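You operate a simulated robot arm through the tools that you are given. There is no shell and no other tool.

Carry out the task below with a simulated robot arm. There is one attempt and no reset: what you move stays moved.

TASK
Put things in order on the top of the work table. At the end: the blue scoop stands on top of the yellow battery pack; the brown brush stands where the green pine refill stood; the green pine refill is in the cream tub; the orange clip stands where the brown brush stood; the blue scrub pad stands where the orange clip stood; whatever was shut is shut again. Leave all else as you found it, and nothing knocked over.

Only the result counts: the job must be done as asked and must still hold three seconds after the hand-in. Knocking over, shifting, dropping, spilling or breaking anything else fails it.

THE ROBOT
A 6-joint arm with a two-finger parallel gripper, fixed in place. Base frame: the origin is on the floor under the middle of its stand, x ahead of it, y to its left, z up; the work surface is at about z = 0.9. Lengths are in m, angles in degrees, forces in N, time in s.
With the tool pointing down near the work surface it reaches from about 0.36 to 0.76 m from the base axis. Its first joint turns from -66.0 to 66.0 degrees. Payload 2.45 kg.
The TCP is the grasp point between the finger pads, 0.024 m short of the fingertips. In the tool frame z runs along the fingers and y along their closing line. The gripper opens to 0.068 m. The fingers are 0.017 m wide and 0.01 m thick; the gripper's body (0.04 by 0.07 m) begins 0.041 m behind the TCP.
Orientation is told as [roll, pitch, yaw] about the base's x, y, z axes, in that order, counted from this pose: with the fingers straight down and closing along the base's y, the tool's x points along the base's -x, its y along +y and its z along -z.

THE INTERFACE
- The arm moves only by the tool step_arm. Its argument "steps" is a list that holds one entry, the list of rows, each a list of 7 numbers: the turn, a rotation vector about the base's x, y, z in degrees, then the shift along the base's x, y, z in m, then the opening in per cent of the stroke, from 0 (shut) to 100 (fully open). In form: [[[wx, wy, wz, x, y, z, hand], ...]]. A call has 1 to 20 rows; each row shifts and turns the commanded pose from where the row before left it. Rows are played at 5 a second. More than 0.05 m and 8.6 degrees between two rows, or a gripper value outside its range, and nothing of the call is played. Where a pose cannot be reached the arm comes as near as it can. A force on the tool above 40 N (or 10 N above the force at the start of the call, whichever is more), or a blocked arm, ends the call early, and 0.2 s more pass. The fingers move at their own pace (about 0.108 m/s each) and stop on an object; they squeeze with about 24 N. The grip force told is the motor's: it shows also when the fingers shut on nothing. Time passes only in rows, and 0.2 s behind the last, so rows that do not move let the fingers close. The reply holds the time, the measured pose of the TCP, the force on the tool along the base axes, the opening and the grip force, in the units named above and with some noise, with the torque about the TCP (base axes, N m) and any sound that the robot's microphone picked up.
- Cameras (640 x 400 px; columns grow to the right, rows downward): "scene" is fixed at [0.1741, 0.429, 1.4524]; the picture's right is [-0.63, -0.78, 0.00], its down [-0.54, 0.43, -0.73] and it looks along [0.57, -0.45, -0.69] (base axes); focal length 214 px, centre (320, 200). "wrist" rides on the gripper at [0.084, 0.011, -0.075] in the tool frame; the picture's right is [-0.13, 0.99, 0.00], its down [-0.60, -0.08, -0.79] and it looks along [-0.79, -0.10, 0.61] (tool axes); focal length 251 px, centre (320, 200). There is no depth. A picture from a camera that has moved, and an enlarged one, comes with that camera's place and axes in the base frame and with its lens.
- camera(camera): a new picture of that camera. No time passes.
- close_up(camera, box): a new picture of the part [left, top, right, bottom] of that camera's present view, enlarged. No time passes.
- close_job(): hands the job in; it is judged then, once.

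Nothing tells you positions but the pictures and the camera data. Unless the task says otherwise, let go and move clear before handing in.

The tools are called after "Emit:" as name(argument=value, ...) on one line, values as JSON. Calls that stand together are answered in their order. step_arm: Moves the arm, as the interface text tells. Its arguments: {"type":"object","properties":{"steps":{"type":"array"}},"required":["steps"]} The other tools are called the same way: camera (camera) takes a picture; close_up (camera, box) takes an enlarged picture of a part of a camera's view; close_job () hands the job in.

At the start:

```text
clock: 0.0
eef_pos: [0.5007, 0.0201, 1.2759]
orientation: [0.1, -0.1, 0.0]
wrist_force: [0.4, 0.1, 0.5]
moment: [0.01, 0.01, 0.02]
gripper_width: 0.0682
grip_force: 0.1
```

scene: 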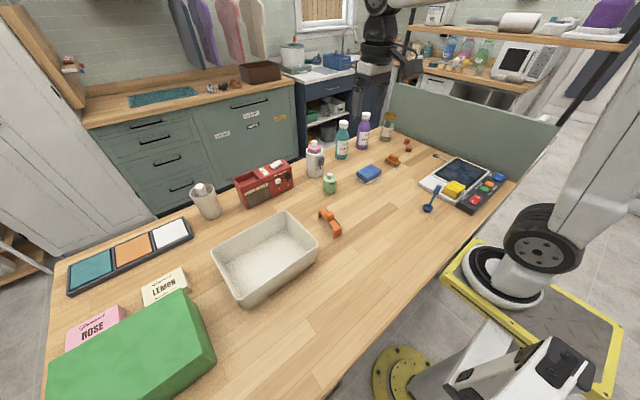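
wrist: 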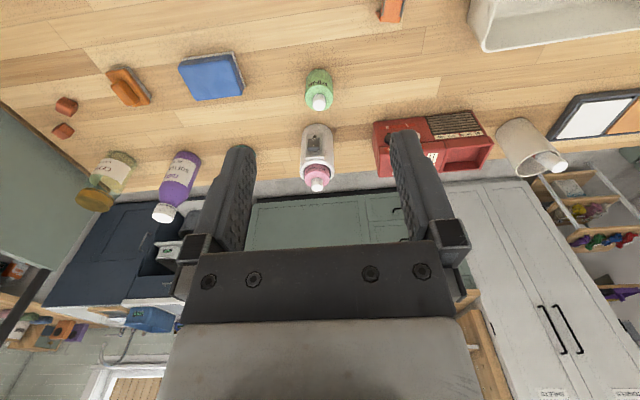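

I see a table with a cream tub, an orange clip, a blue pad, a small green bottle, a brown brush, a tray with a yellow item, a blue scoop, and a green box or cover. I'll take close-ups to identify each item before moving.

Emit:
close_up(camera="scene", box=[280, 100, 440, 250])

Emit:
close_up(camera="scene", box=[400, 140, 530, 230])

Emit:
close_up(camera="scene", box=[40, 200, 340, 400])

Emit:
close_up(camera="wrist", box=[0, 0, 400, 230])

```text
2.67 times, centred on (360, 175) of scene
camera zoom: at [0.1741, 0.429, 1.4524], right [-0.63, -0.78, 0.0], down [-0.54, 0.43, -0.73], along [0.57, -0.45, -0.69], focal length 572 px, centre (213, 267)
```

zoom: 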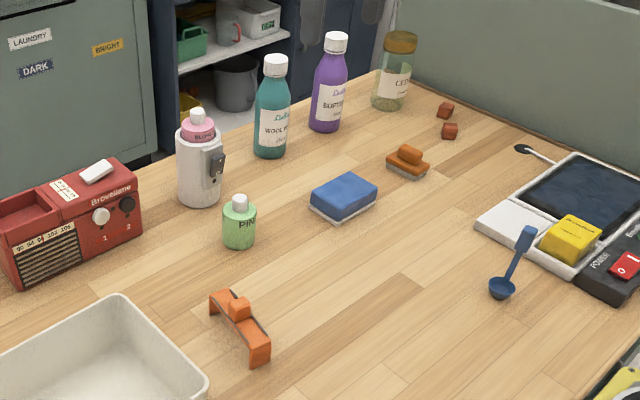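

```text
4.44 times, centred on (465, 185) of scene
camera zoom: at [0.1741, 0.429, 1.4524], right [-0.63, -0.78, 0.0], down [-0.54, 0.43, -0.73], along [0.57, -0.45, -0.69], focal length 953 px, centre (-324, 267)
```

zoom: 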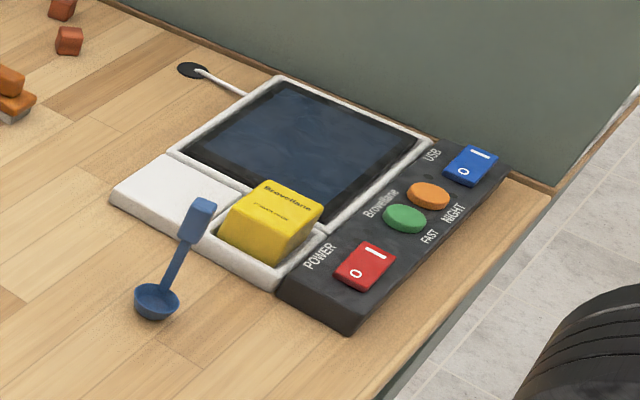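

```text
2.00 times, centred on (190, 300) of scene
camera zoom: at [0.1741, 0.429, 1.4524], right [-0.63, -0.78, 0.0], down [-0.54, 0.43, -0.73], along [0.57, -0.45, -0.69], focal length 429 px, centre (580, 0)
```

zoom: 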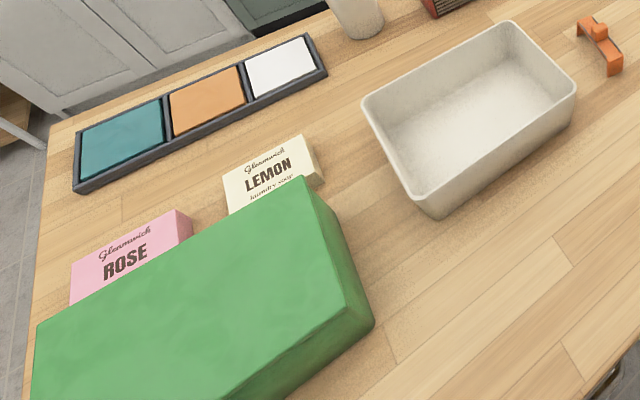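

```text
1.60 times, centred on (200, 115) of wrist
camera zoom: at [0.419, 0.0302, 1.3504], right [0.13, 0.99, 0.0], down [0.6, -0.08, 0.79], along [0.79, -0.1, -0.61], focal length 402 px, centre (512, 336)
```

zoom: 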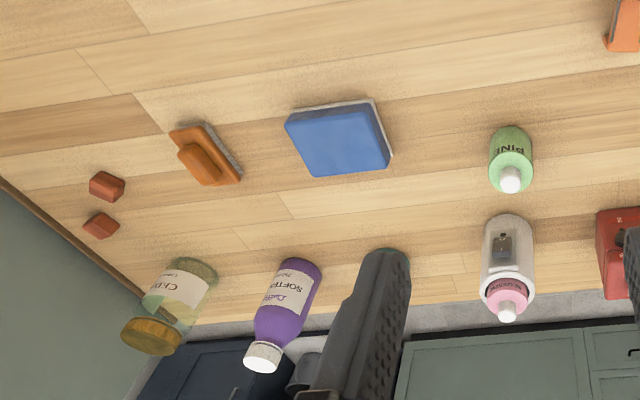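

The small green bottle marked PIN is the pine refill, at about (0.65, 0.00). The orange clip is near (0.51, 0.12), the blue pad near (0.61, -0.19), the brush near (0.61, -0.35) and the scoop near (0.35, -0.21), possibly upright. I'll move the arm up and to the right to see the scoop, battery and brush with the wrist camera.

Emit:
step_arm(steps=[[[0, 0, 0, -0.03, -0.04, 0, 100], [0, 0, 0, -0.03, -0.04, 0, 100], [0, 0, 0, -0.03, -0.04, 0, 100], [0, 0, 0, -0.02, -0.04, 0, 100], [0, 0, 0, 0, -0.04, 0, 100], [0, 0, 0, 0, -0.03, 0, 100]]])

Emit:
camera(camera="wrist")

Emit:
camera(camera="scene")

```text
clock: 1.4
eef_pos: [0.3931, -0.2084, 1.2737]
orientation: [0.1, -0.1, -0.1]
wrist_force: [-0.4, 0.0, 0.7]
moment: [0.03, 0.02, 0.01]
gripper_width: 0.068
grip_force: 0.1
```

```text
taken
camera wrist: at [0.3102, -0.1985, 1.3481], right [0.13, 0.99, 0.0], down [0.6, -0.08, 0.79], along [0.79, -0.1, -0.61], focal length 251 px, centre (320, 200)
```

wrist: 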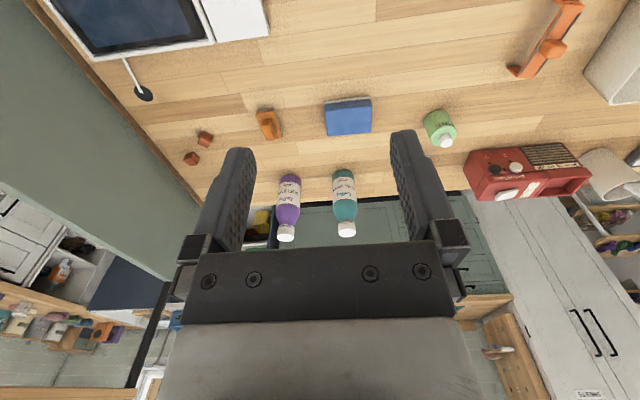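

```text
taken
```

scene: 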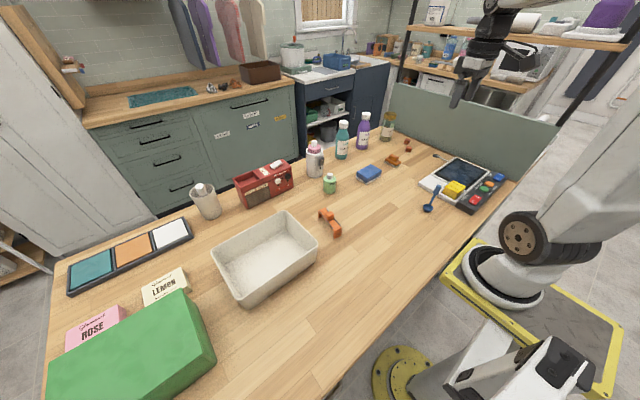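

The scoop is out of the wrist view because that camera looks forward. I'll turn the tool -85° about the vertical so the camera looks along -y at the scoop and battery.

Emit:
step_arm(steps=[[[0, 0, -8.5, 0, 0.02, -0.01, 100], [0, 0, -8.5, 0, 0.02, -0.01, 100], [0, 0, -8.5, 0, 0.02, -0.01, 100], [0, 0, -8.5, 0, 0.02, -0.01, 100], [0, 0, -8.5, 0, 0.02, -0.01, 100], [0, 0, -8.5, 0, 0.02, -0.01, 100], [0, 0, -8.5, 0, 0.0, -0.01, 100], [0, 0, -8.5, 0, 0, -0.01, 100], [0, 0, -8.5, 0, 0, -0.02, 100], [0, 0, -8.5, 0, 0, -0.02, 100]]])

Emit:
camera(camera="wrist")

```text
clock: 3.6
eef_pos: [0.3933, -0.0896, 1.157]
orientation: [0.1, -0.1, -85.2]
wrist_force: [0.6, -0.5, 0.4]
moment: [0.01, 0.0, 0.03]
gripper_width: 0.0681
grip_force: 0.1
```

```text
taken
camera wrist: at [0.3979, -0.0057, 1.2314], right [1.0, -0.04, 0.0], down [-0.03, -0.61, 0.79], along [-0.03, -0.79, -0.61], focal length 251 px, centre (320, 200)
```

wrist: 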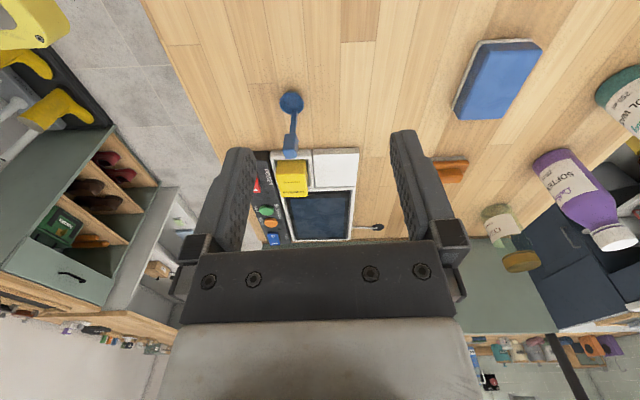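

The two views agree that the scoop stands upright, with its bowl on the table and its handle about 0.10 m tall. I'll zoom in on the scoop and battery.

Emit:
close_up(camera="wrist", box=[240, 80, 400, 250])

Emit:
close_up(camera="scene", box=[415, 160, 485, 220])

Emit:
close_up(camera="wrist", box=[420, 30, 640, 190])

```text
2.35 times, centred on (320, 165) of wrist
camera zoom: at [0.3979, -0.0057, 1.2314], right [1.0, -0.04, 0.0], down [-0.03, -0.61, 0.79], along [-0.03, -0.79, -0.61], focal length 592 px, centre (320, 282)
```

zoom: 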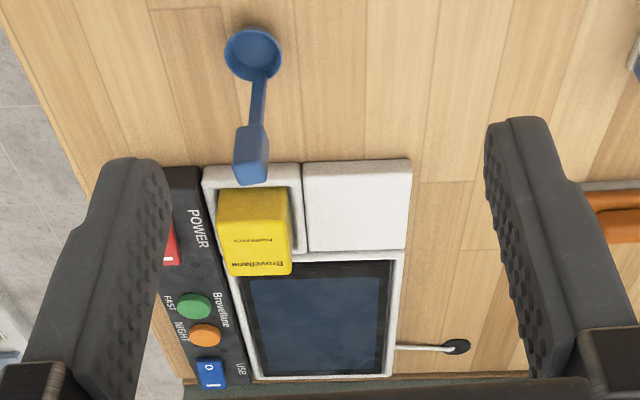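

```text
6.67 times, centred on (450, 190) of scene
camera zoom: at [0.1741, 0.429, 1.4524], right [-0.63, -0.78, 0.0], down [-0.54, 0.43, -0.73], along [0.57, -0.45, -0.69], focal length 1430 px, centre (-547, 267)
```

zoom: 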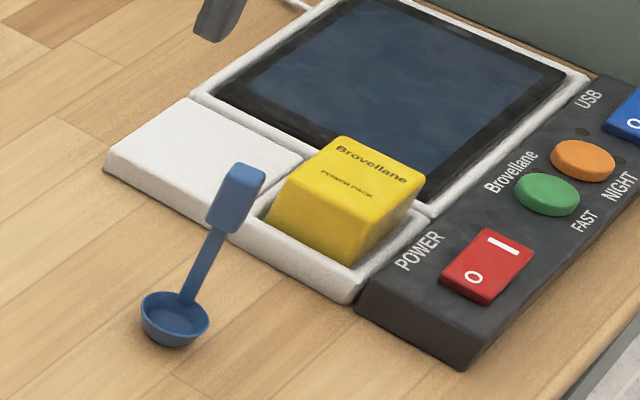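

```text
2.50 times, centred on (530, 110) of wrist
camera zoom: at [0.3979, -0.0057, 1.2314], right [1.0, -0.04, 0.0], down [-0.03, -0.61, 0.79], along [-0.03, -0.79, -0.61], focal length 629 px, centre (-205, 425)
```

zoom: 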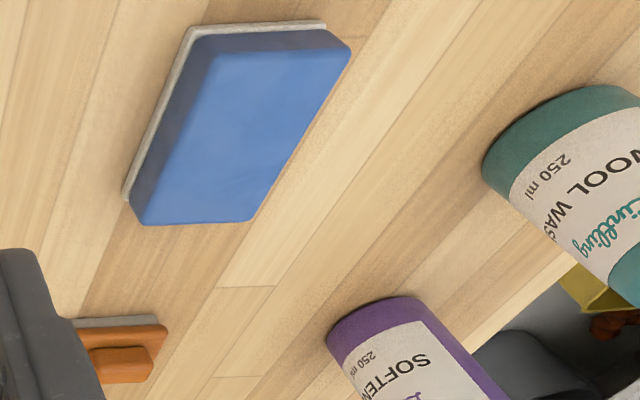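

The scoop's bowl is at about (0.350, -0.205) with a vertical handle on its -y side. The battery top is near (0.337, -0.342) at z≈0.94. I'll go lower to look at the scoop from closer.

Emit:
step_arm(steps=[[[0, 0, -2.4, -0.02, -0.015, -0.04, 100], [0, 0, -2.4, -0.02, -0.015, -0.035, 100], [0, 0, 0, 0, 0, 0, 100]]])

Emit:
camera(camera="wrist")

Emit:
close_up(camera="wrist", box=[240, 40, 400, 250])

```text
clock: 4.4
eef_pos: [0.3519, -0.1193, 1.0811]
orientation: [0.1, -0.1, -89.8]
wrist_force: [-0.9, -0.9, -0.7]
moment: [0.03, 0.0, -0.01]
gripper_width: 0.0679
grip_force: 0.1
```

```text
taken
camera wrist: at [0.3642, -0.0358, 1.1548], right [0.99, -0.13, 0.0], down [-0.08, -0.6, 0.79], along [-0.1, -0.79, -0.61], focal length 251 px, centre (320, 200)
```

wrist: 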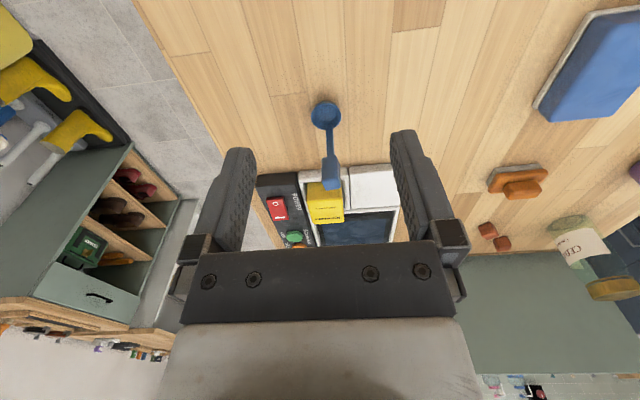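

```text
1.90 times, centred on (320, 145) of wrist
camera zoom: at [0.3642, -0.0358, 1.1548], right [0.99, -0.13, 0.0], down [-0.08, -0.6, 0.79], along [-0.1, -0.79, -0.61], focal length 479 px, centre (320, 305)
```

zoom: 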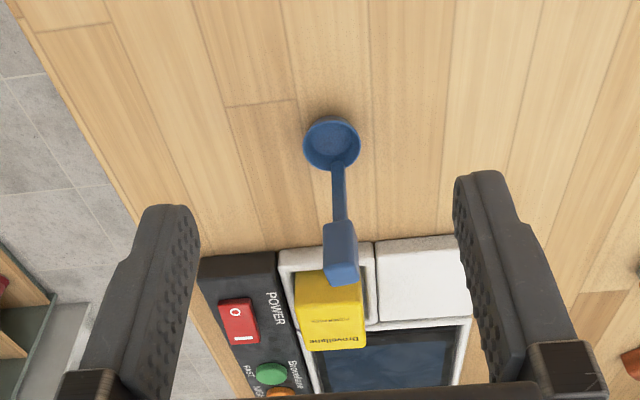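

The scoop's grip runs from z≈0.962 to 1.0 at about (0.352, -0.214). I'll move over it with the fingers open along x and descend to grasp height.

Emit:
step_arm(steps=[[[0, 0, 0, 0.001, -0.04, 0, 100], [0, 0, 0, 0, -0.04, 0, 100], [0, 0, 0, 0, -0.014, 0, 100], [0, 0, 0, 0, 0, -0.03, 100], [0, 0, 0, 0, 0, 0, 100]]])

Emit:
camera(camera="wrist")

Emit:
close_up(camera="scene", box=[400, 140, 500, 220])

```text
clock: 5.6
eef_pos: [0.3517, -0.2138, 1.0517]
orientation: [0.1, -0.1, -89.8]
wrist_force: [-0.2, -0.3, 0.5]
moment: [0.0, -0.02, -0.03]
gripper_width: 0.0679
grip_force: 0.0
```

```text
taken
camera wrist: at [0.3632, -0.1295, 1.1255], right [0.99, -0.13, 0.0], down [-0.08, -0.6, 0.79], along [-0.1, -0.79, -0.61], focal length 251 px, centre (320, 200)
```

wrist: 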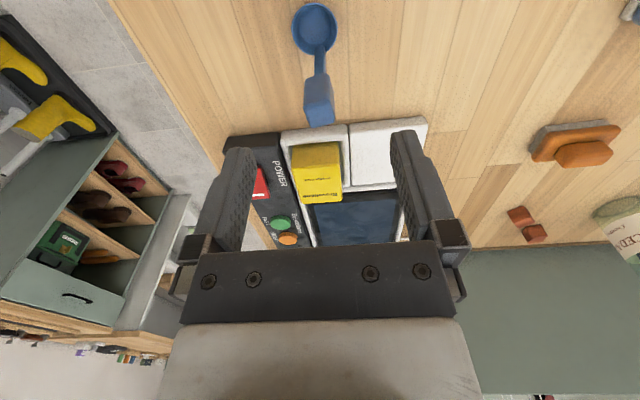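

```text
5.00 times, centred on (450, 180) of scene
camera zoom: at [0.1741, 0.429, 1.4524], right [-0.63, -0.78, 0.0], down [-0.54, 0.43, -0.73], along [0.57, -0.45, -0.69], focal length 1072 px, centre (-330, 300)
```

zoom: 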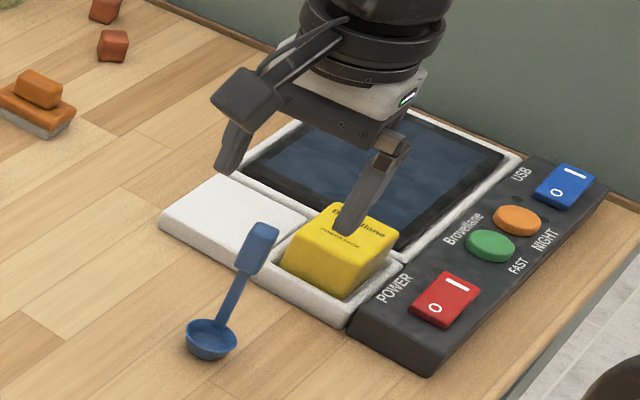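

The wrist view confirms the grip top at about (0.353, -0.212, 1.0), between the fingers. I'll descend now and check again before closing.

Emit:
step_arm(steps=[[[0, 0, 0, 0.001, 0.001, -0.03, 100], [0, 0, 0, 0, 0, -0.02, 100], [0, 0, 0, 0, 0, -0.015, 100], [0, 0, 0, 0, 0, 0, 100]]])

Emit:
close_up(camera="wrist", box=[200, 40, 440, 220])

Emit:
close_up(camera="scene", box=[400, 140, 500, 220])

```text
clock: 6.6
eef_pos: [0.3533, -0.2136, 0.9845]
orientation: [0.1, -0.1, -89.6]
wrist_force: [-0.1, -0.2, 0.4]
moment: [0.0, 0.0, 0.02]
gripper_width: 0.0681
grip_force: 0.0
```

```text
2.22 times, centred on (320, 130) of wrist
camera zoom: at [0.366, -0.1295, 1.0584], right [0.99, -0.13, 0.0], down [-0.08, -0.6, 0.79], along [-0.1, -0.79, -0.61], focal length 559 px, centre (320, 356)
```

zoom: 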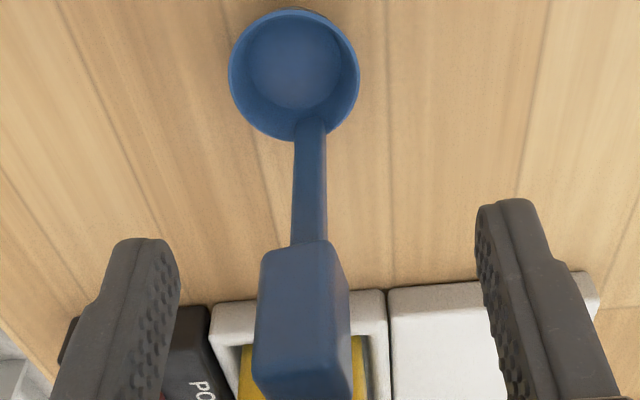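

```text
5.00 times, centred on (450, 180) of scene
camera zoom: at [0.1741, 0.429, 1.4524], right [-0.63, -0.78, 0.0], down [-0.54, 0.43, -0.73], along [0.57, -0.45, -0.69], focal length 1072 px, centre (-330, 300)
```

zoom: 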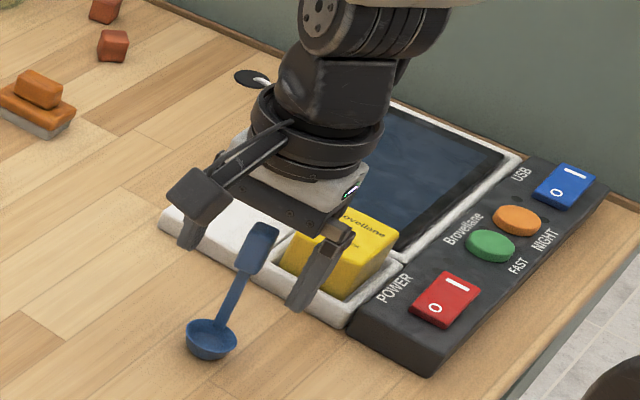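

The scoop's grip sits about 3–4 mm toward -x of the finger midline. I'll check the full wrist image before centring.

Emit:
close_up(camera="wrist", box=[220, 110, 420, 260])

```text
2.67 times, centred on (320, 185) of wrist
camera zoom: at [0.366, -0.1295, 1.0584], right [0.99, -0.13, 0.0], down [-0.08, -0.6, 0.79], along [-0.1, -0.79, -0.61], focal length 670 px, centre (320, 240)
```

zoom: 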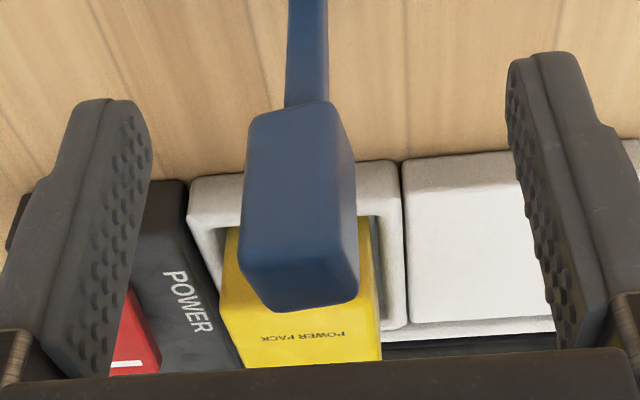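

The grip is about 4 mm toward -x and 2 mm toward -y of the finger centre. I'll centre on it and close.

Emit:
step_arm(steps=[[[0, 0, 0, -0.004, -0.002, 0, 100], [0, 0, 0, 0, 0, 0, 100], [0, 0, 0, 0, 0, 0, 0], [0, 0, 0, 0, 0, 0, 0], [0, 0, 0, 0, 0, 0, 0]]])

Emit:
close_up(camera="wrist", box=[220, 30, 420, 260])

Emit:
close_up(camera="scene", box=[400, 140, 500, 220])

```text
clock: 7.8
eef_pos: [0.3513, -0.2154, 0.985]
orientation: [0.1, -0.1, -89.9]
wrist_force: [-0.9, 0.4, -0.3]
moment: [0.01, 0.03, -0.01]
gripper_width: 0.0152
grip_force: 23.4
```

```text
1.74 times, centred on (320, 145) of wrist
camera zoom: at [0.3621, -0.1312, 1.0591], right [0.99, -0.13, 0.0], down [-0.08, -0.6, 0.79], along [-0.1, -0.79, -0.61], focal length 437 px, centre (320, 296)
```

zoom: 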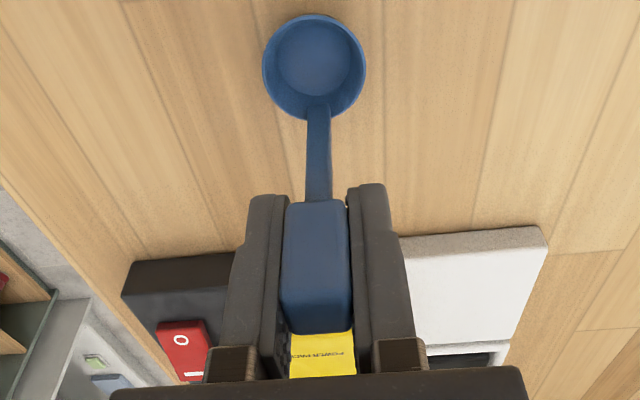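

```text
5.00 times, centred on (450, 180) of scene
camera zoom: at [0.1741, 0.429, 1.4524], right [-0.63, -0.78, 0.0], down [-0.54, 0.43, -0.73], along [0.57, -0.45, -0.69], focal length 1072 px, centre (-330, 300)
```

zoom: 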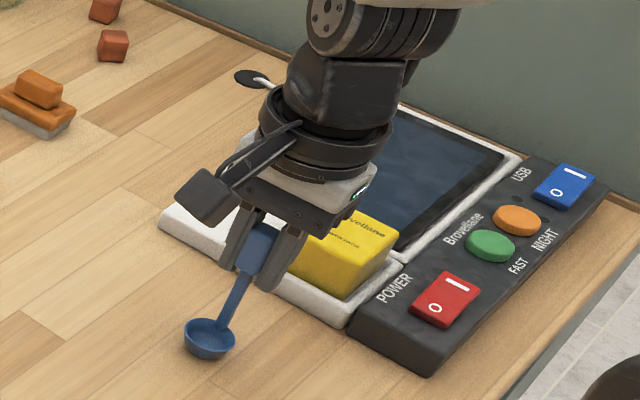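

I hold the scoop with the pads about 15 mm apart. I'll lift it 7 cm and move above the battery, then check alignment.

Emit:
step_arm(steps=[[[0, 0, 0, 0, 0, 0.01, 0], [0, 0, 0, 0, 0, 0.02, 0], [0, 0, 0, 0, 0, 0.02, 0], [0, 0, 0, 0, 0, 0.02, 0], [0, 0, 0, -0.003, -0.03, 0, 0], [0, 0, 0, -0.003, -0.03, 0, 0], [0, 0, 0, -0.003, -0.03, 0, 0], [0, 0, 0, -0.002, -0.03, 0, 0], [0, 0, 0, 0, -0.02, 0, 0], [0, 0, 0, 0, 0, 0, 0], [0, 0, 0, 0, 0, 0, 0]]])

Emit:
camera(camera="wrist")

Emit:
close_up(camera="scene", box=[400, 130, 500, 220])

Emit:
close_up(camera="wrist", box=[240, 0, 400, 100])

```text
clock: 10.2
eef_pos: [0.3392, -0.3542, 1.0564]
orientation: [0.2, -0.1, -89.9]
wrist_force: [-0.2, -0.2, 1.0]
moment: [0.01, -0.06, -0.01]
gripper_width: 0.0153
grip_force: 24.2
```

```text
taken
camera wrist: at [0.3501, -0.2716, 1.1298], right [0.99, -0.13, 0.0], down [-0.08, -0.6, 0.79], along [-0.1, -0.79, -0.61], focal length 251 px, centre (320, 200)
```

wrist: 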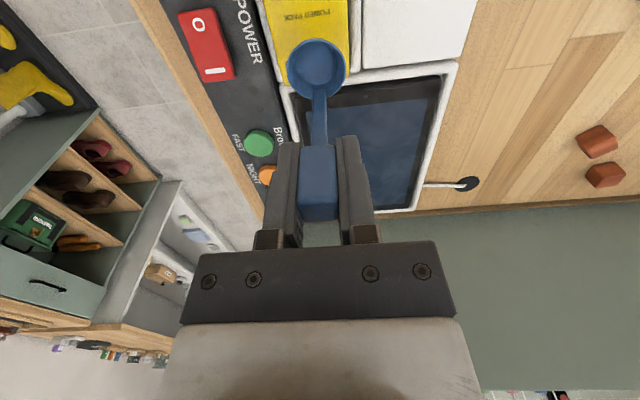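

```text
4.44 times, centred on (450, 175) of scene
camera zoom: at [0.1741, 0.429, 1.4524], right [-0.63, -0.78, 0.0], down [-0.54, 0.43, -0.73], along [0.57, -0.45, -0.69], focal length 953 px, centre (-258, 311)
```

zoom: 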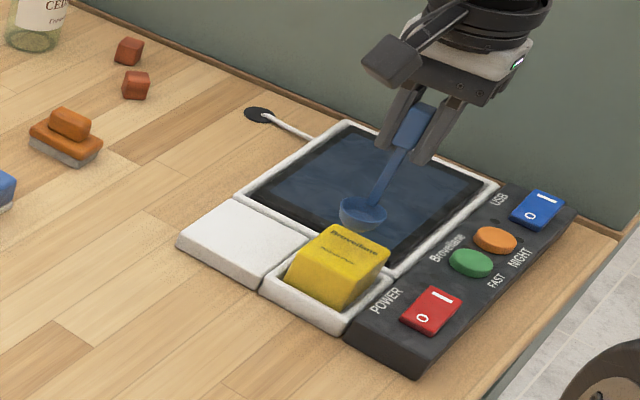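

```text
4.00 times, centred on (320, 50) of wrist
camera zoom: at [0.3501, -0.2716, 1.1298], right [0.99, -0.13, 0.0], down [-0.08, -0.6, 0.79], along [-0.1, -0.79, -0.61], focal length 1006 px, centre (320, 800)
```

zoom: 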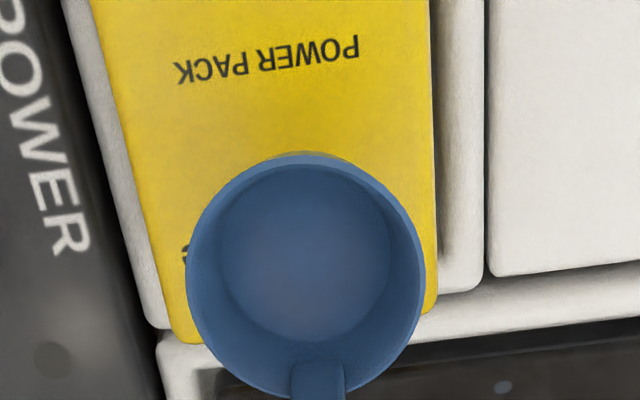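

The scoop hangs above the battery, with its bowl centre at about (0.338, -0.337). I take the battery top as centred at (0.334, -0.334), z≈0.945. I'll shift slightly and lower most of the way.

Emit:
step_arm(steps=[[[0, 0, 0, -0.003, 0.004, 0, 0], [0, 0, 0, 0, 0, -0.01, 0], [0, 0, 0, 0, 0, -0.008, 0], [0, 0, 0, 0, 0, 0, 0], [0, 0, 0, 0, 0, 0, 0]]])

Emit:
close_up(camera="wrist", box=[220, 0, 420, 125])

Emit:
close_up(camera="scene", box=[420, 150, 490, 210])

```text
clock: 11.4
eef_pos: [0.3367, -0.3522, 1.0379]
orientation: [0.2, -0.1, -89.8]
wrist_force: [0.0, 0.3, -0.7]
moment: [0.01, 0.0, -0.03]
gripper_width: 0.0152
grip_force: 24.5
```

```text
3.20 times, centred on (320, 62) of wrist
camera zoom: at [0.3476, -0.2682, 1.1118], right [0.99, -0.13, 0.0], down [-0.08, -0.6, 0.79], along [-0.1, -0.79, -0.61], focal length 805 px, centre (320, 640)
```

zoom: 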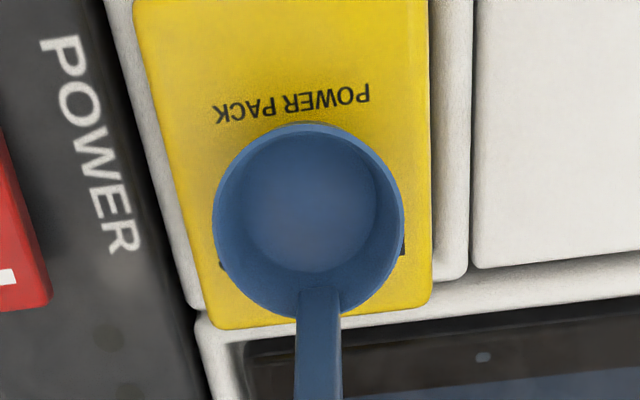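

```text
6.67 times, centred on (455, 180) of scene
camera zoom: at [0.1741, 0.429, 1.4524], right [-0.63, -0.78, 0.0], down [-0.54, 0.43, -0.73], along [0.57, -0.45, -0.69], focal length 1430 px, centre (-580, 333)
```

zoom: 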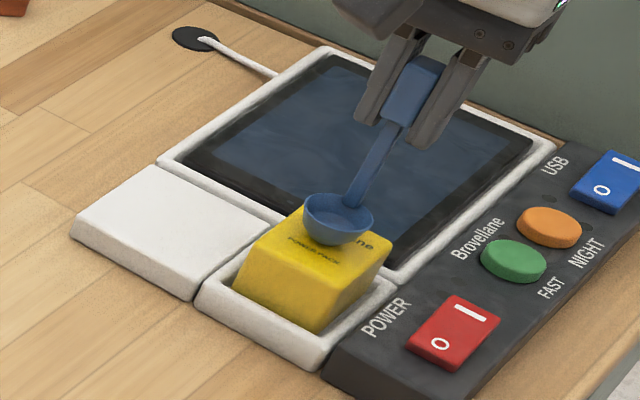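

Alignment over the battery looks good, with about 8 mm left to descend. I'll lower in small steps and watch the force.

Emit:
step_arm(steps=[[[0, 0, 0, 0, 0, -0.003, 0], [0, 0, 0, 0, 0, -0.002, 0], [0, 0, 0, 0, 0, 0, 0]]])

Emit:
close_up(camera="scene", box=[430, 160, 480, 200])

```text
clock: 12.2
eef_pos: [0.3367, -0.351, 1.0352]
orientation: [0.3, -0.3, -89.8]
wrist_force: [-0.9, 1.5, 18.4]
moment: [0.42, 0.12, -0.01]
gripper_width: 0.0151
grip_force: 24.4
```

```text
10.00 times, centred on (455, 180) of scene
camera zoom: at [0.1739, 0.4293, 1.4523], right [-0.63, -0.78, 0.0], down [-0.54, 0.43, -0.73], along [0.57, -0.45, -0.69], focal length 2145 px, centre (-1030, 400)
```

zoom: 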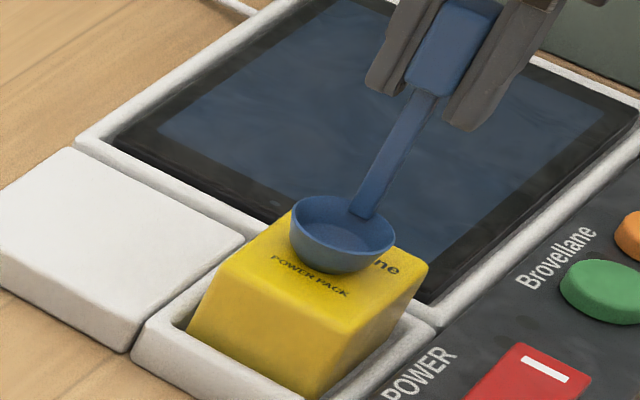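

Contact is made, with 18 N upward, so the battery top is at about z=0.950. I'll ease up 2 mm to unload before releasing.

Emit:
step_arm(steps=[[[0, 0, 0, 0, 0, 0.002, 0], [0, 0, 0, 0, 0, 0, 0]]])

```text
clock: 12.8
eef_pos: [0.3372, -0.3519, 1.0347]
orientation: [0.2, -0.1, -89.9]
wrist_force: [1.1, -1.6, 4.8]
moment: [-0.09, -0.05, 0.01]
gripper_width: 0.0152
grip_force: 23.8
```

Force is down to about 5 N. I'll release gently and check that the scoop stands before withdrawing.

Emit:
step_arm(steps=[[[0, 0, 0, 0, 0, 0.0005, 0], [0, 0, 0, 0, 0, 0, 26], [0, 0, 0, 0, 0, 0, 35], [0, 0, 0, 0, 0, 0, 50], [0, 0, 0, 0, 0, 0, 70], [0, 0, 0, 0, 0, 0, 70]]])

Emit:
close_up(camera="scene", box=[430, 160, 480, 200])

Emit:
close_up(camera="wrist", box=[220, 0, 420, 260])

```text
clock: 14.2
eef_pos: [0.3364, -0.3514, 1.0361]
orientation: [0.1, 0.0, -89.9]
wrist_force: [0.5, -0.5, -0.4]
moment: [-0.01, 0.01, -0.01]
gripper_width: 0.0475
grip_force: 0.0
```

```text
10.00 times, centred on (455, 180) of scene
camera zoom: at [0.1741, 0.429, 1.4524], right [-0.63, -0.78, 0.0], down [-0.54, 0.43, -0.73], along [0.57, -0.45, -0.69], focal length 2145 px, centre (-1030, 400)
```

zoom: 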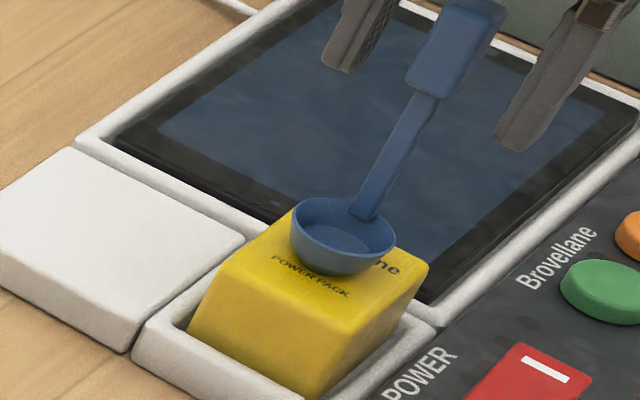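

```text
1.54 times, centred on (320, 130) of wrist
camera zoom: at [0.3477, -0.2676, 1.1099], right [0.99, -0.13, 0.0], down [-0.08, -0.6, 0.79], along [-0.1, -0.79, -0.61], focal length 387 px, centre (320, 308)
```

zoom: 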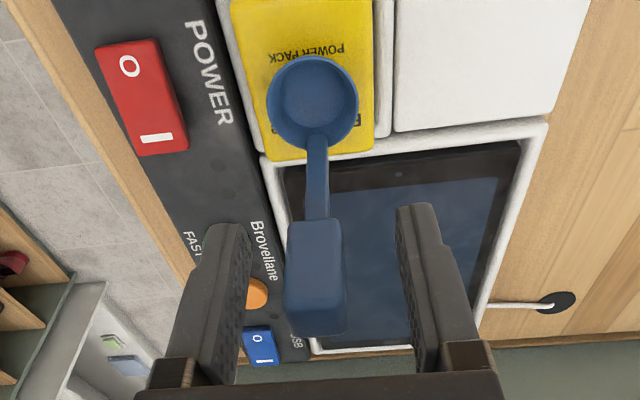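

The scoop stands freely on the battery pack. I'll back straight up, then turn the tool back and head for the pine refill.

Emit:
step_arm(steps=[[[0, 0, 0, 0, 0, 0.02, 70], [0, 0, 0, 0, 0, 0.04, 70], [0, 0, 0, 0, 0, 0.05, 80], [0, 0, 0, 0, 0, 0.05, 100], [0, 0, 8.2, 0.02, 0.032, 0, 100], [0, 0, 8.2, 0.02, 0.032, 0, 100], [0, 0, 8.2, 0.02, 0.032, 0, 100], [0, 0, 8.2, 0.02, 0.032, 0, 100], [0, 0, 8.2, 0.02, 0.032, 0, 100], [0, 0, 8.2, 0.02, 0.032, 0, 100], [0, 0, 8.2, 0.02, 0.032, 0, 100], [0, 0, 8.2, 0.02, 0.032, 0, 100], [0, 0, 8.2, 0.02, 0.032, 0, 100], [0, 0, 8.2, 0.02, 0.032, 0, 100], [0, 0, 7.8, 0.02, 0.032, 0, 100], [0, 0, 0, 0, 0, -0.04, 100], [0, 0, 0, 0, 0, -0.04, 100], [0, 0, 0, 0, 0, 0, 100]]])

Emit:
camera(camera="wrist")

Emit:
camera(camera="scene")

Emit:
close_up(camera="wrist", box=[220, 40, 420, 200])

```text
clock: 18.0
eef_pos: [0.5544, 0.0009, 1.1161]
orientation: [0.1, -0.1, 0.0]
wrist_force: [-0.1, -0.1, -0.7]
moment: [0.0, -0.02, -0.01]
gripper_width: 0.0679
grip_force: 0.0
```

```text
taken
camera wrist: at [0.4722, 0.011, 1.1903], right [0.13, 0.99, 0.0], down [0.6, -0.08, 0.79], along [0.79, -0.1, -0.61], focal length 251 px, centre (320, 200)
```

wrist: 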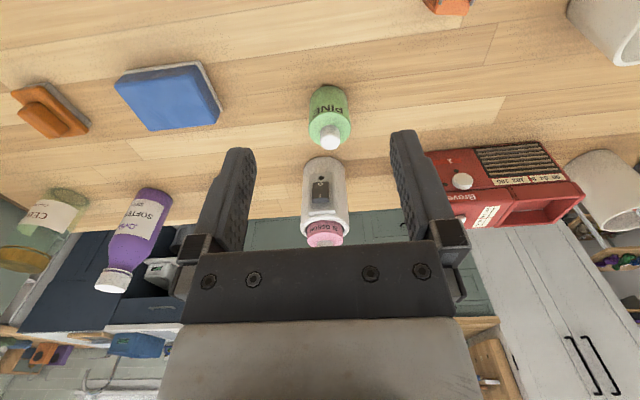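

```text
taken
```

scene: 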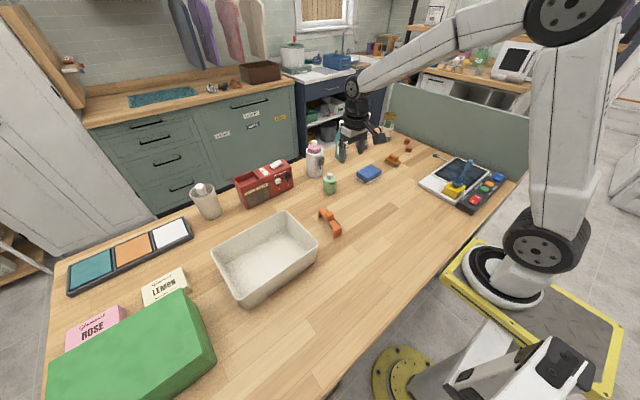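

```text
2.50 times, centred on (320, 120) of wrist
camera zoom: at [0.4722, 0.011, 1.1903], right [0.13, 0.99, 0.0], down [0.6, -0.08, 0.79], along [0.79, -0.1, -0.61], focal length 629 px, centre (320, 400)
```

zoom: 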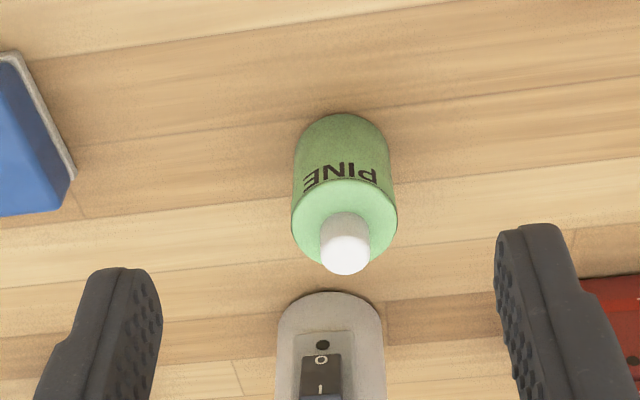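

The pine refill is upright at about (0.650, 0.000), roughly 46 mm wide, with its shoulder at z≈0.953 and cap top at about 0.977. I'll move over it and start down.

Emit:
step_arm(steps=[[[0, 0, 0, 0.04, 0, 0, 100], [0, 0, 0, 0.04, 0, 0, 100], [0, 0, 0, 0.016, -0.001, 0, 100], [0, 0, 0, 0, 0, -0.04, 100], [0, 0, 0, 0, 0, -0.04, 100], [0, 0, 0, 0, 0, -0.02, 100], [0, 0, 0, 0, 0, 0, 100]]])

Emit:
camera(camera="wrist")

Emit:
close_up(camera="scene", box=[280, 120, 400, 210])

```text
clock: 19.6
eef_pos: [0.653, -0.0001, 1.0155]
orientation: [0.2, -0.2, 0.0]
wrist_force: [0.4, 1.5, 0.2]
moment: [0.0, -0.04, 0.01]
gripper_width: 0.0681
grip_force: 0.0
```

```text
taken
camera wrist: at [0.5699, 0.0096, 1.0897], right [0.13, 0.99, 0.0], down [0.6, -0.08, 0.79], along [0.79, -0.1, -0.61], focal length 251 px, centre (320, 200)
```

wrist: 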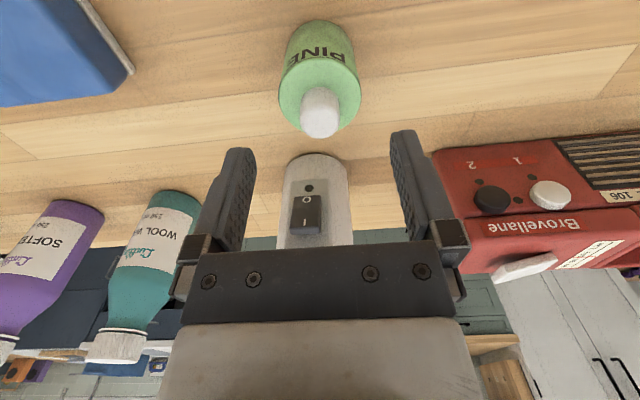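

```text
4.44 times, centred on (340, 165) of scene
camera zoom: at [0.1741, 0.429, 1.4524], right [-0.63, -0.78, 0.0], down [-0.54, 0.43, -0.73], along [0.57, -0.45, -0.69], focal length 953 px, centre (231, 356)
```

zoom: 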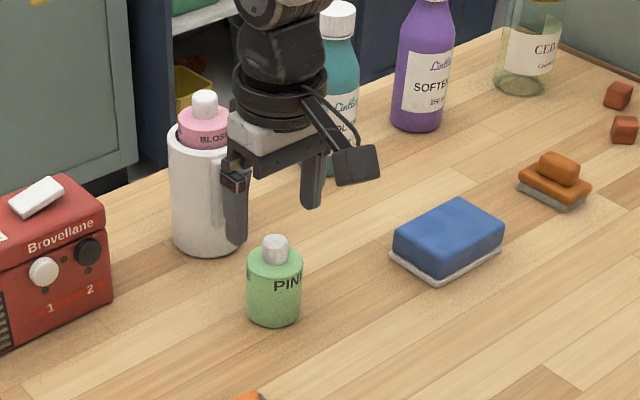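

The refill is between the fingers in y and about 3 mm back in x. I'll correct and descend to the grasp height.

Emit:
step_arm(steps=[[[0, 0, 0, -0.003, 0, -0.02, 100], [0, 0, 0, 0, 0, -0.02, 100], [0, 0, 0, 0, 0, -0.02, 100], [0, 0, 0, 0, 0, -0.011, 100], [0, 0, 0, 0, 0, 0, 100]]])

Emit:
camera(camera="wrist")

Emit:
close_up(camera="scene", box=[280, 120, 400, 210])

```text
clock: 20.8
eef_pos: [0.6488, -0.0002, 0.9456]
orientation: [0.1, -0.1, -0.1]
wrist_force: [-0.4, 0.3, -0.2]
moment: [0.0, -0.03, 0.01]
gripper_width: 0.068
grip_force: 0.0
```

```text
taken
camera wrist: at [0.5655, 0.01, 1.0186], right [0.13, 0.99, 0.0], down [0.6, -0.08, 0.79], along [0.79, -0.1, -0.61], focal length 251 px, centre (320, 200)
```

wrist: 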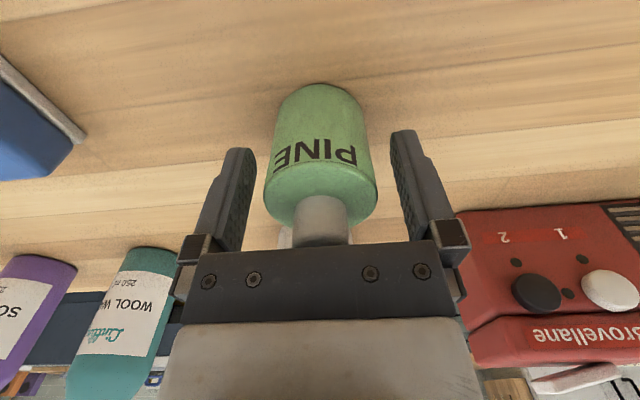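

```text
4.44 times, centred on (340, 165) of scene
camera zoom: at [0.1741, 0.429, 1.4524], right [-0.63, -0.78, 0.0], down [-0.54, 0.43, -0.73], along [0.57, -0.45, -0.69], focal length 953 px, centre (231, 356)
```

zoom: 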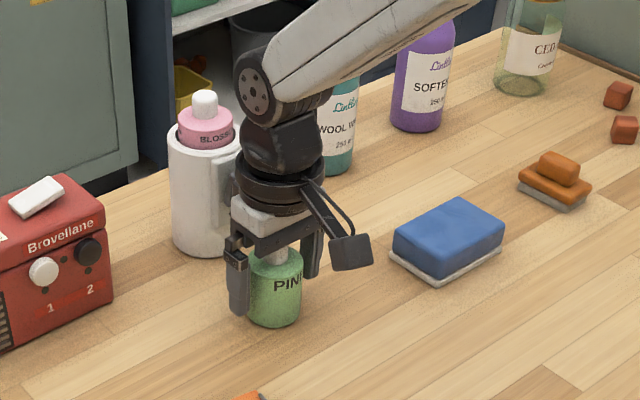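

The bottle is well centred between the pads. I'll close and lift it a little.

Emit:
step_arm(steps=[[[0, 0, 0, 0, 0, 0, 50], [0, 0, 0, 0, 0, 0, 0], [0, 0, 0, 0, 0, 0, 0], [0, 0, 0, 0, 0, 0, 0]]])

Emit:
camera(camera="wrist")

```text
clock: 21.8
eef_pos: [0.6489, -0.0007, 0.9448]
orientation: [0.0, -0.1, 0.0]
wrist_force: [0.4, 0.1, 1.1]
moment: [0.02, 0.0, -0.01]
gripper_width: 0.0465
grip_force: 24.1
```

```text
taken
camera wrist: at [0.5656, 0.0099, 1.0188], right [0.13, 0.99, 0.0], down [0.6, -0.08, 0.79], along [0.79, -0.1, -0.61], focal length 251 px, centre (320, 200)
```

wrist: 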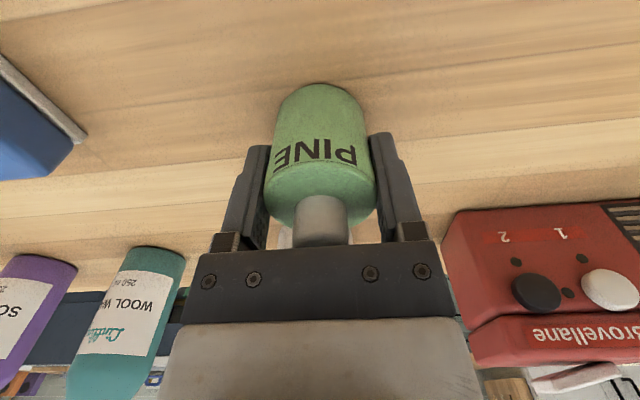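

The refill is gripped at 46.5 mm, and it stood at (0.649, -0.001). I'll lift it and carry it toward the tub at height.

Emit:
step_arm(steps=[[[0, 0, 0, 0, 0, 0.02, 0], [0, 0, 0, 0, 0, 0.04, 0], [0, 0, 0, 0, 0, 0.04, 0], [0, 0, 0, 0, 0, 0.04, 0], [0, 0, 0, -0.015, 0.034, 0, 0], [0, 0, 0, -0.015, 0.034, 0, 0], [0, 0, 0, -0.015, 0.034, 0, 0], [0, 0, 0, -0.015, 0.034, 0, 0], [0, 0, 0, -0.015, 0.034, 0, 0], [0, 0, 0, -0.015, 0.034, 0, 0], [0, 0, 0, -0.015, 0.034, 0, 0], [0, 0, 0, -0.015, 0.034, 0, 0], [0, 0, 0, -0.014, 0.034, 0, 0], [0, 0, 0, 0, 0.024, 0, 0], [0, 0, 0, 0, 0, 0, 0]]])

Emit:
camera(camera="wrist")

Emit:
camera(camera="scene")

```text
clock: 25.0
eef_pos: [0.5146, 0.3283, 1.0842]
orientation: [0.1, -0.1, 0.0]
wrist_force: [0.7, 0.2, -0.9]
moment: [0.03, 0.03, -0.02]
gripper_width: 0.0003
grip_force: 23.6
```

```text
taken
camera wrist: at [0.4311, 0.3389, 1.1585], right [0.13, 0.99, 0.0], down [0.6, -0.08, 0.79], along [0.79, -0.1, -0.61], focal length 251 px, centre (320, 200)
```

wrist: 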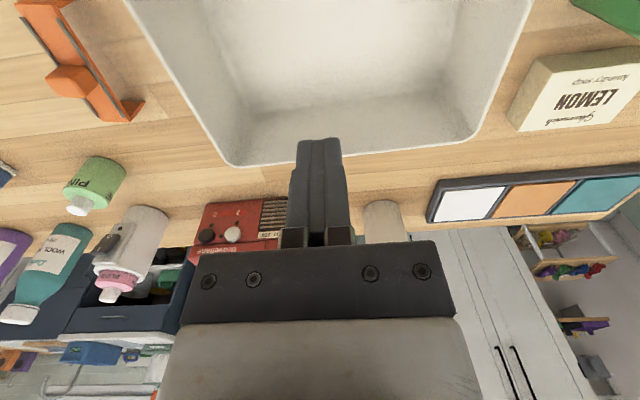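

```text
taken
```

scene: 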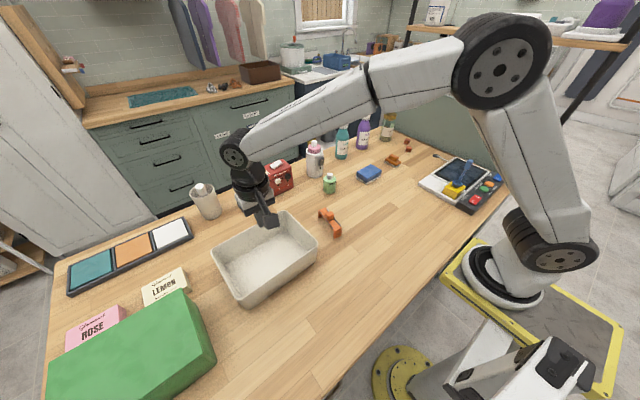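

The gripper came up empty: the refill slipped out and is still standing near its old spot. I'll inspect it closely before retrying.

Emit:
close_up(camera="scene", box=[290, 150, 370, 210])

Emit:
close_up(camera="wrist", box=[0, 120, 200, 300])

```text
6.67 times, centred on (330, 180) of scene
camera zoom: at [0.1741, 0.429, 1.4524], right [-0.63, -0.78, 0.0], down [-0.54, 0.43, -0.73], along [0.57, -0.45, -0.69], focal length 1430 px, centre (253, 333)
```

zoom: 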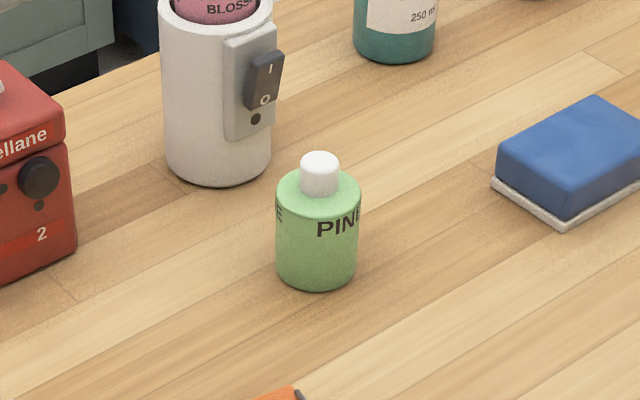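

```text
2.22 times, centred on (100, 210) of wrist
camera zoom: at [0.4311, 0.3389, 1.1585], right [0.13, 0.99, 0.0], down [0.6, -0.08, 0.79], along [0.79, -0.1, -0.61], focal length 559 px, centre (809, 178)
```

zoom: 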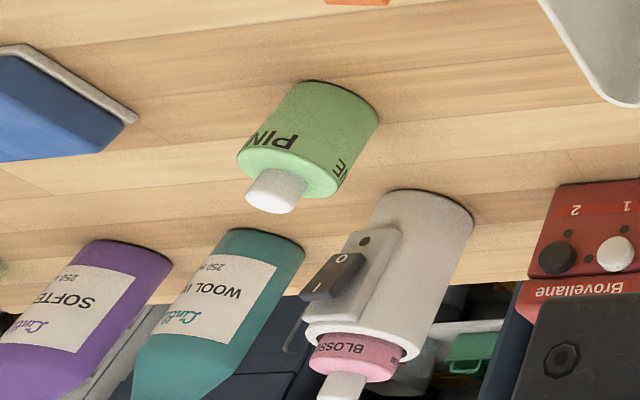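

The refill stands unharmed in its original spot, so it simply slipped. I'll go back, regrip it, and lift in millimetres while watching force and width.

Emit:
step_arm(steps=[[[0, 0, 0, 0, -0.024, 0, 50], [0, 0, 0, 0.014, -0.034, 0, 100], [0, 0, 0, 0.015, -0.034, 0, 100], [0, 0, 0, 0.015, -0.034, 0, 100], [0, 0, 0, 0.015, -0.034, 0, 100], [0, 0, 0, 0.015, -0.034, 0, 100], [0, 0, 0, 0.015, -0.034, 0, 100], [0, 0, 0, 0.015, -0.034, 0, 100], [0, 0, 0, 0.015, -0.034, 0, 100], [0, 0, 0, 0.015, -0.034, 0, 100], [0, 0, 0, 0, 0, -0.03, 100], [0, 0, 0, 0, 0, -0.03, 100], [0, 0, 0, 0, 0, 0, 100]]])

Emit:
camera(camera="wrist")

```text
clock: 27.8
eef_pos: [0.6491, -0.0013, 1.0262]
orientation: [0.0, -0.2, 0.0]
wrist_force: [-0.1, -0.3, 0.7]
moment: [-0.01, 0.0, 0.0]
gripper_width: 0.0679
grip_force: 0.2
```

```text
taken
camera wrist: at [0.5663, 0.0095, 1.0999], right [0.13, 0.99, 0.0], down [0.6, -0.08, 0.79], along [0.79, -0.1, -0.61], focal length 251 px, centre (320, 200)
```

wrist: 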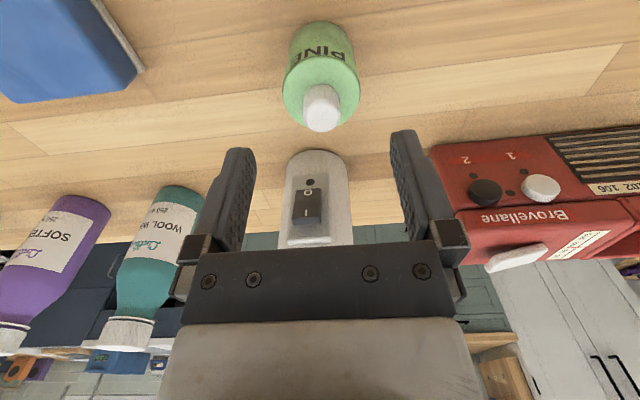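

I'll descend to about 0.942, close, and lift in 2 mm steps to see whether it holds.

Emit:
step_arm(steps=[[[0, 0, 0, 0, 0.001, -0.03, 100], [0, 0, 0, 0, 0, -0.03, 100], [0, 0, 0, 0, 0, -0.023, 100], [0, 0, 0, 0, 0, 0, 50], [0, 0, 0, 0, 0, 0, 0], [0, 0, 0, 0, 0, 0, 0], [0, 0, 0, 0, 0, 0, 0], [0, 0, 0, 0, 0, 0, 0]]])

Emit:
step_arm(steps=[[[0, 0, 0, 0, 0, 0.002, 0], [0, 0, 0, 0, 0, 0.002, 0], [0, 0, 0, 0, 0, 0, 0]]])

Emit:
camera(camera="wrist")

```text
clock: 29.6
eef_pos: [0.6484, 0.0007, 0.9427]
orientation: [0.0, -0.2, -0.1]
wrist_force: [-1.2, -0.4, 0.1]
moment: [-0.03, 0.03, -0.03]
gripper_width: 0.0464
grip_force: 24.3
```

```text
clock: 30.4
eef_pos: [0.6501, -0.0, 0.9465]
orientation: [0.1, -0.1, 0.1]
wrist_force: [-0.2, 0.0, -0.3]
moment: [-0.01, 0.03, -0.02]
gripper_width: 0.0468
grip_force: 24.1
```

```text
taken
camera wrist: at [0.5665, 0.0104, 1.0199], right [0.13, 0.99, 0.0], down [0.6, -0.08, 0.79], along [0.79, -0.1, -0.61], focal length 251 px, centre (320, 200)
```

wrist: 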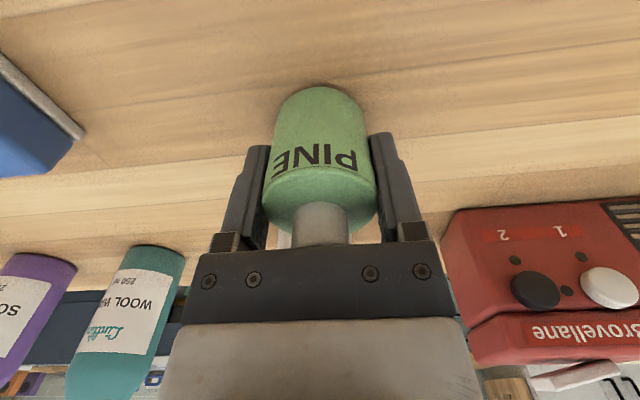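

Width still reads 46.8 mm. I'll lift 1 cm more slowly and compare the bottle's base with the table in both views.

Emit:
step_arm(steps=[[[0, 0, 0, 0, 0, 0.003, 0], [0, 0, 0, 0, 0, 0.003, 0], [0, 0, 0, 0, 0, 0.004, 0], [0, 0, 0, 0, 0, 0, 0]]])

Emit:
close_up(camera="wrist", box=[220, 40, 420, 260])

Emit:
close_up(camera="scene", box=[290, 150, 370, 210])

```text
clock: 31.4
eef_pos: [0.6495, -0.0001, 0.9548]
orientation: [0.0, -0.1, -0.1]
wrist_force: [0.0, 0.7, -0.9]
moment: [0.02, 0.0, -0.01]
gripper_width: 0.0467
grip_force: 24.2
```

```text
1.82 times, centred on (320, 150) of wrist
camera zoom: at [0.5661, 0.0105, 1.0297], right [0.13, 0.99, 0.0], down [0.6, -0.08, 0.79], along [0.79, -0.1, -0.61], focal length 457 px, centre (320, 291)
```

zoom: 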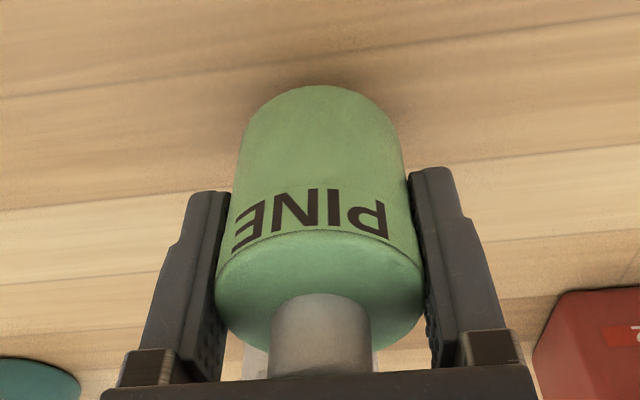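

```text
6.67 times, centred on (330, 180) of scene
camera zoom: at [0.1741, 0.429, 1.4524], right [-0.63, -0.78, 0.0], down [-0.54, 0.43, -0.73], along [0.57, -0.45, -0.69], focal length 1430 px, centre (253, 333)
```

zoom: 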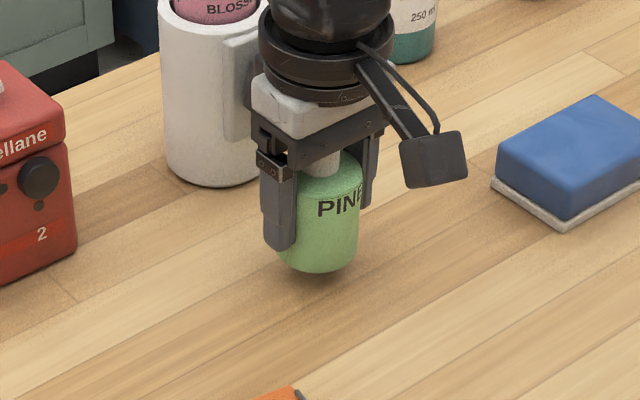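

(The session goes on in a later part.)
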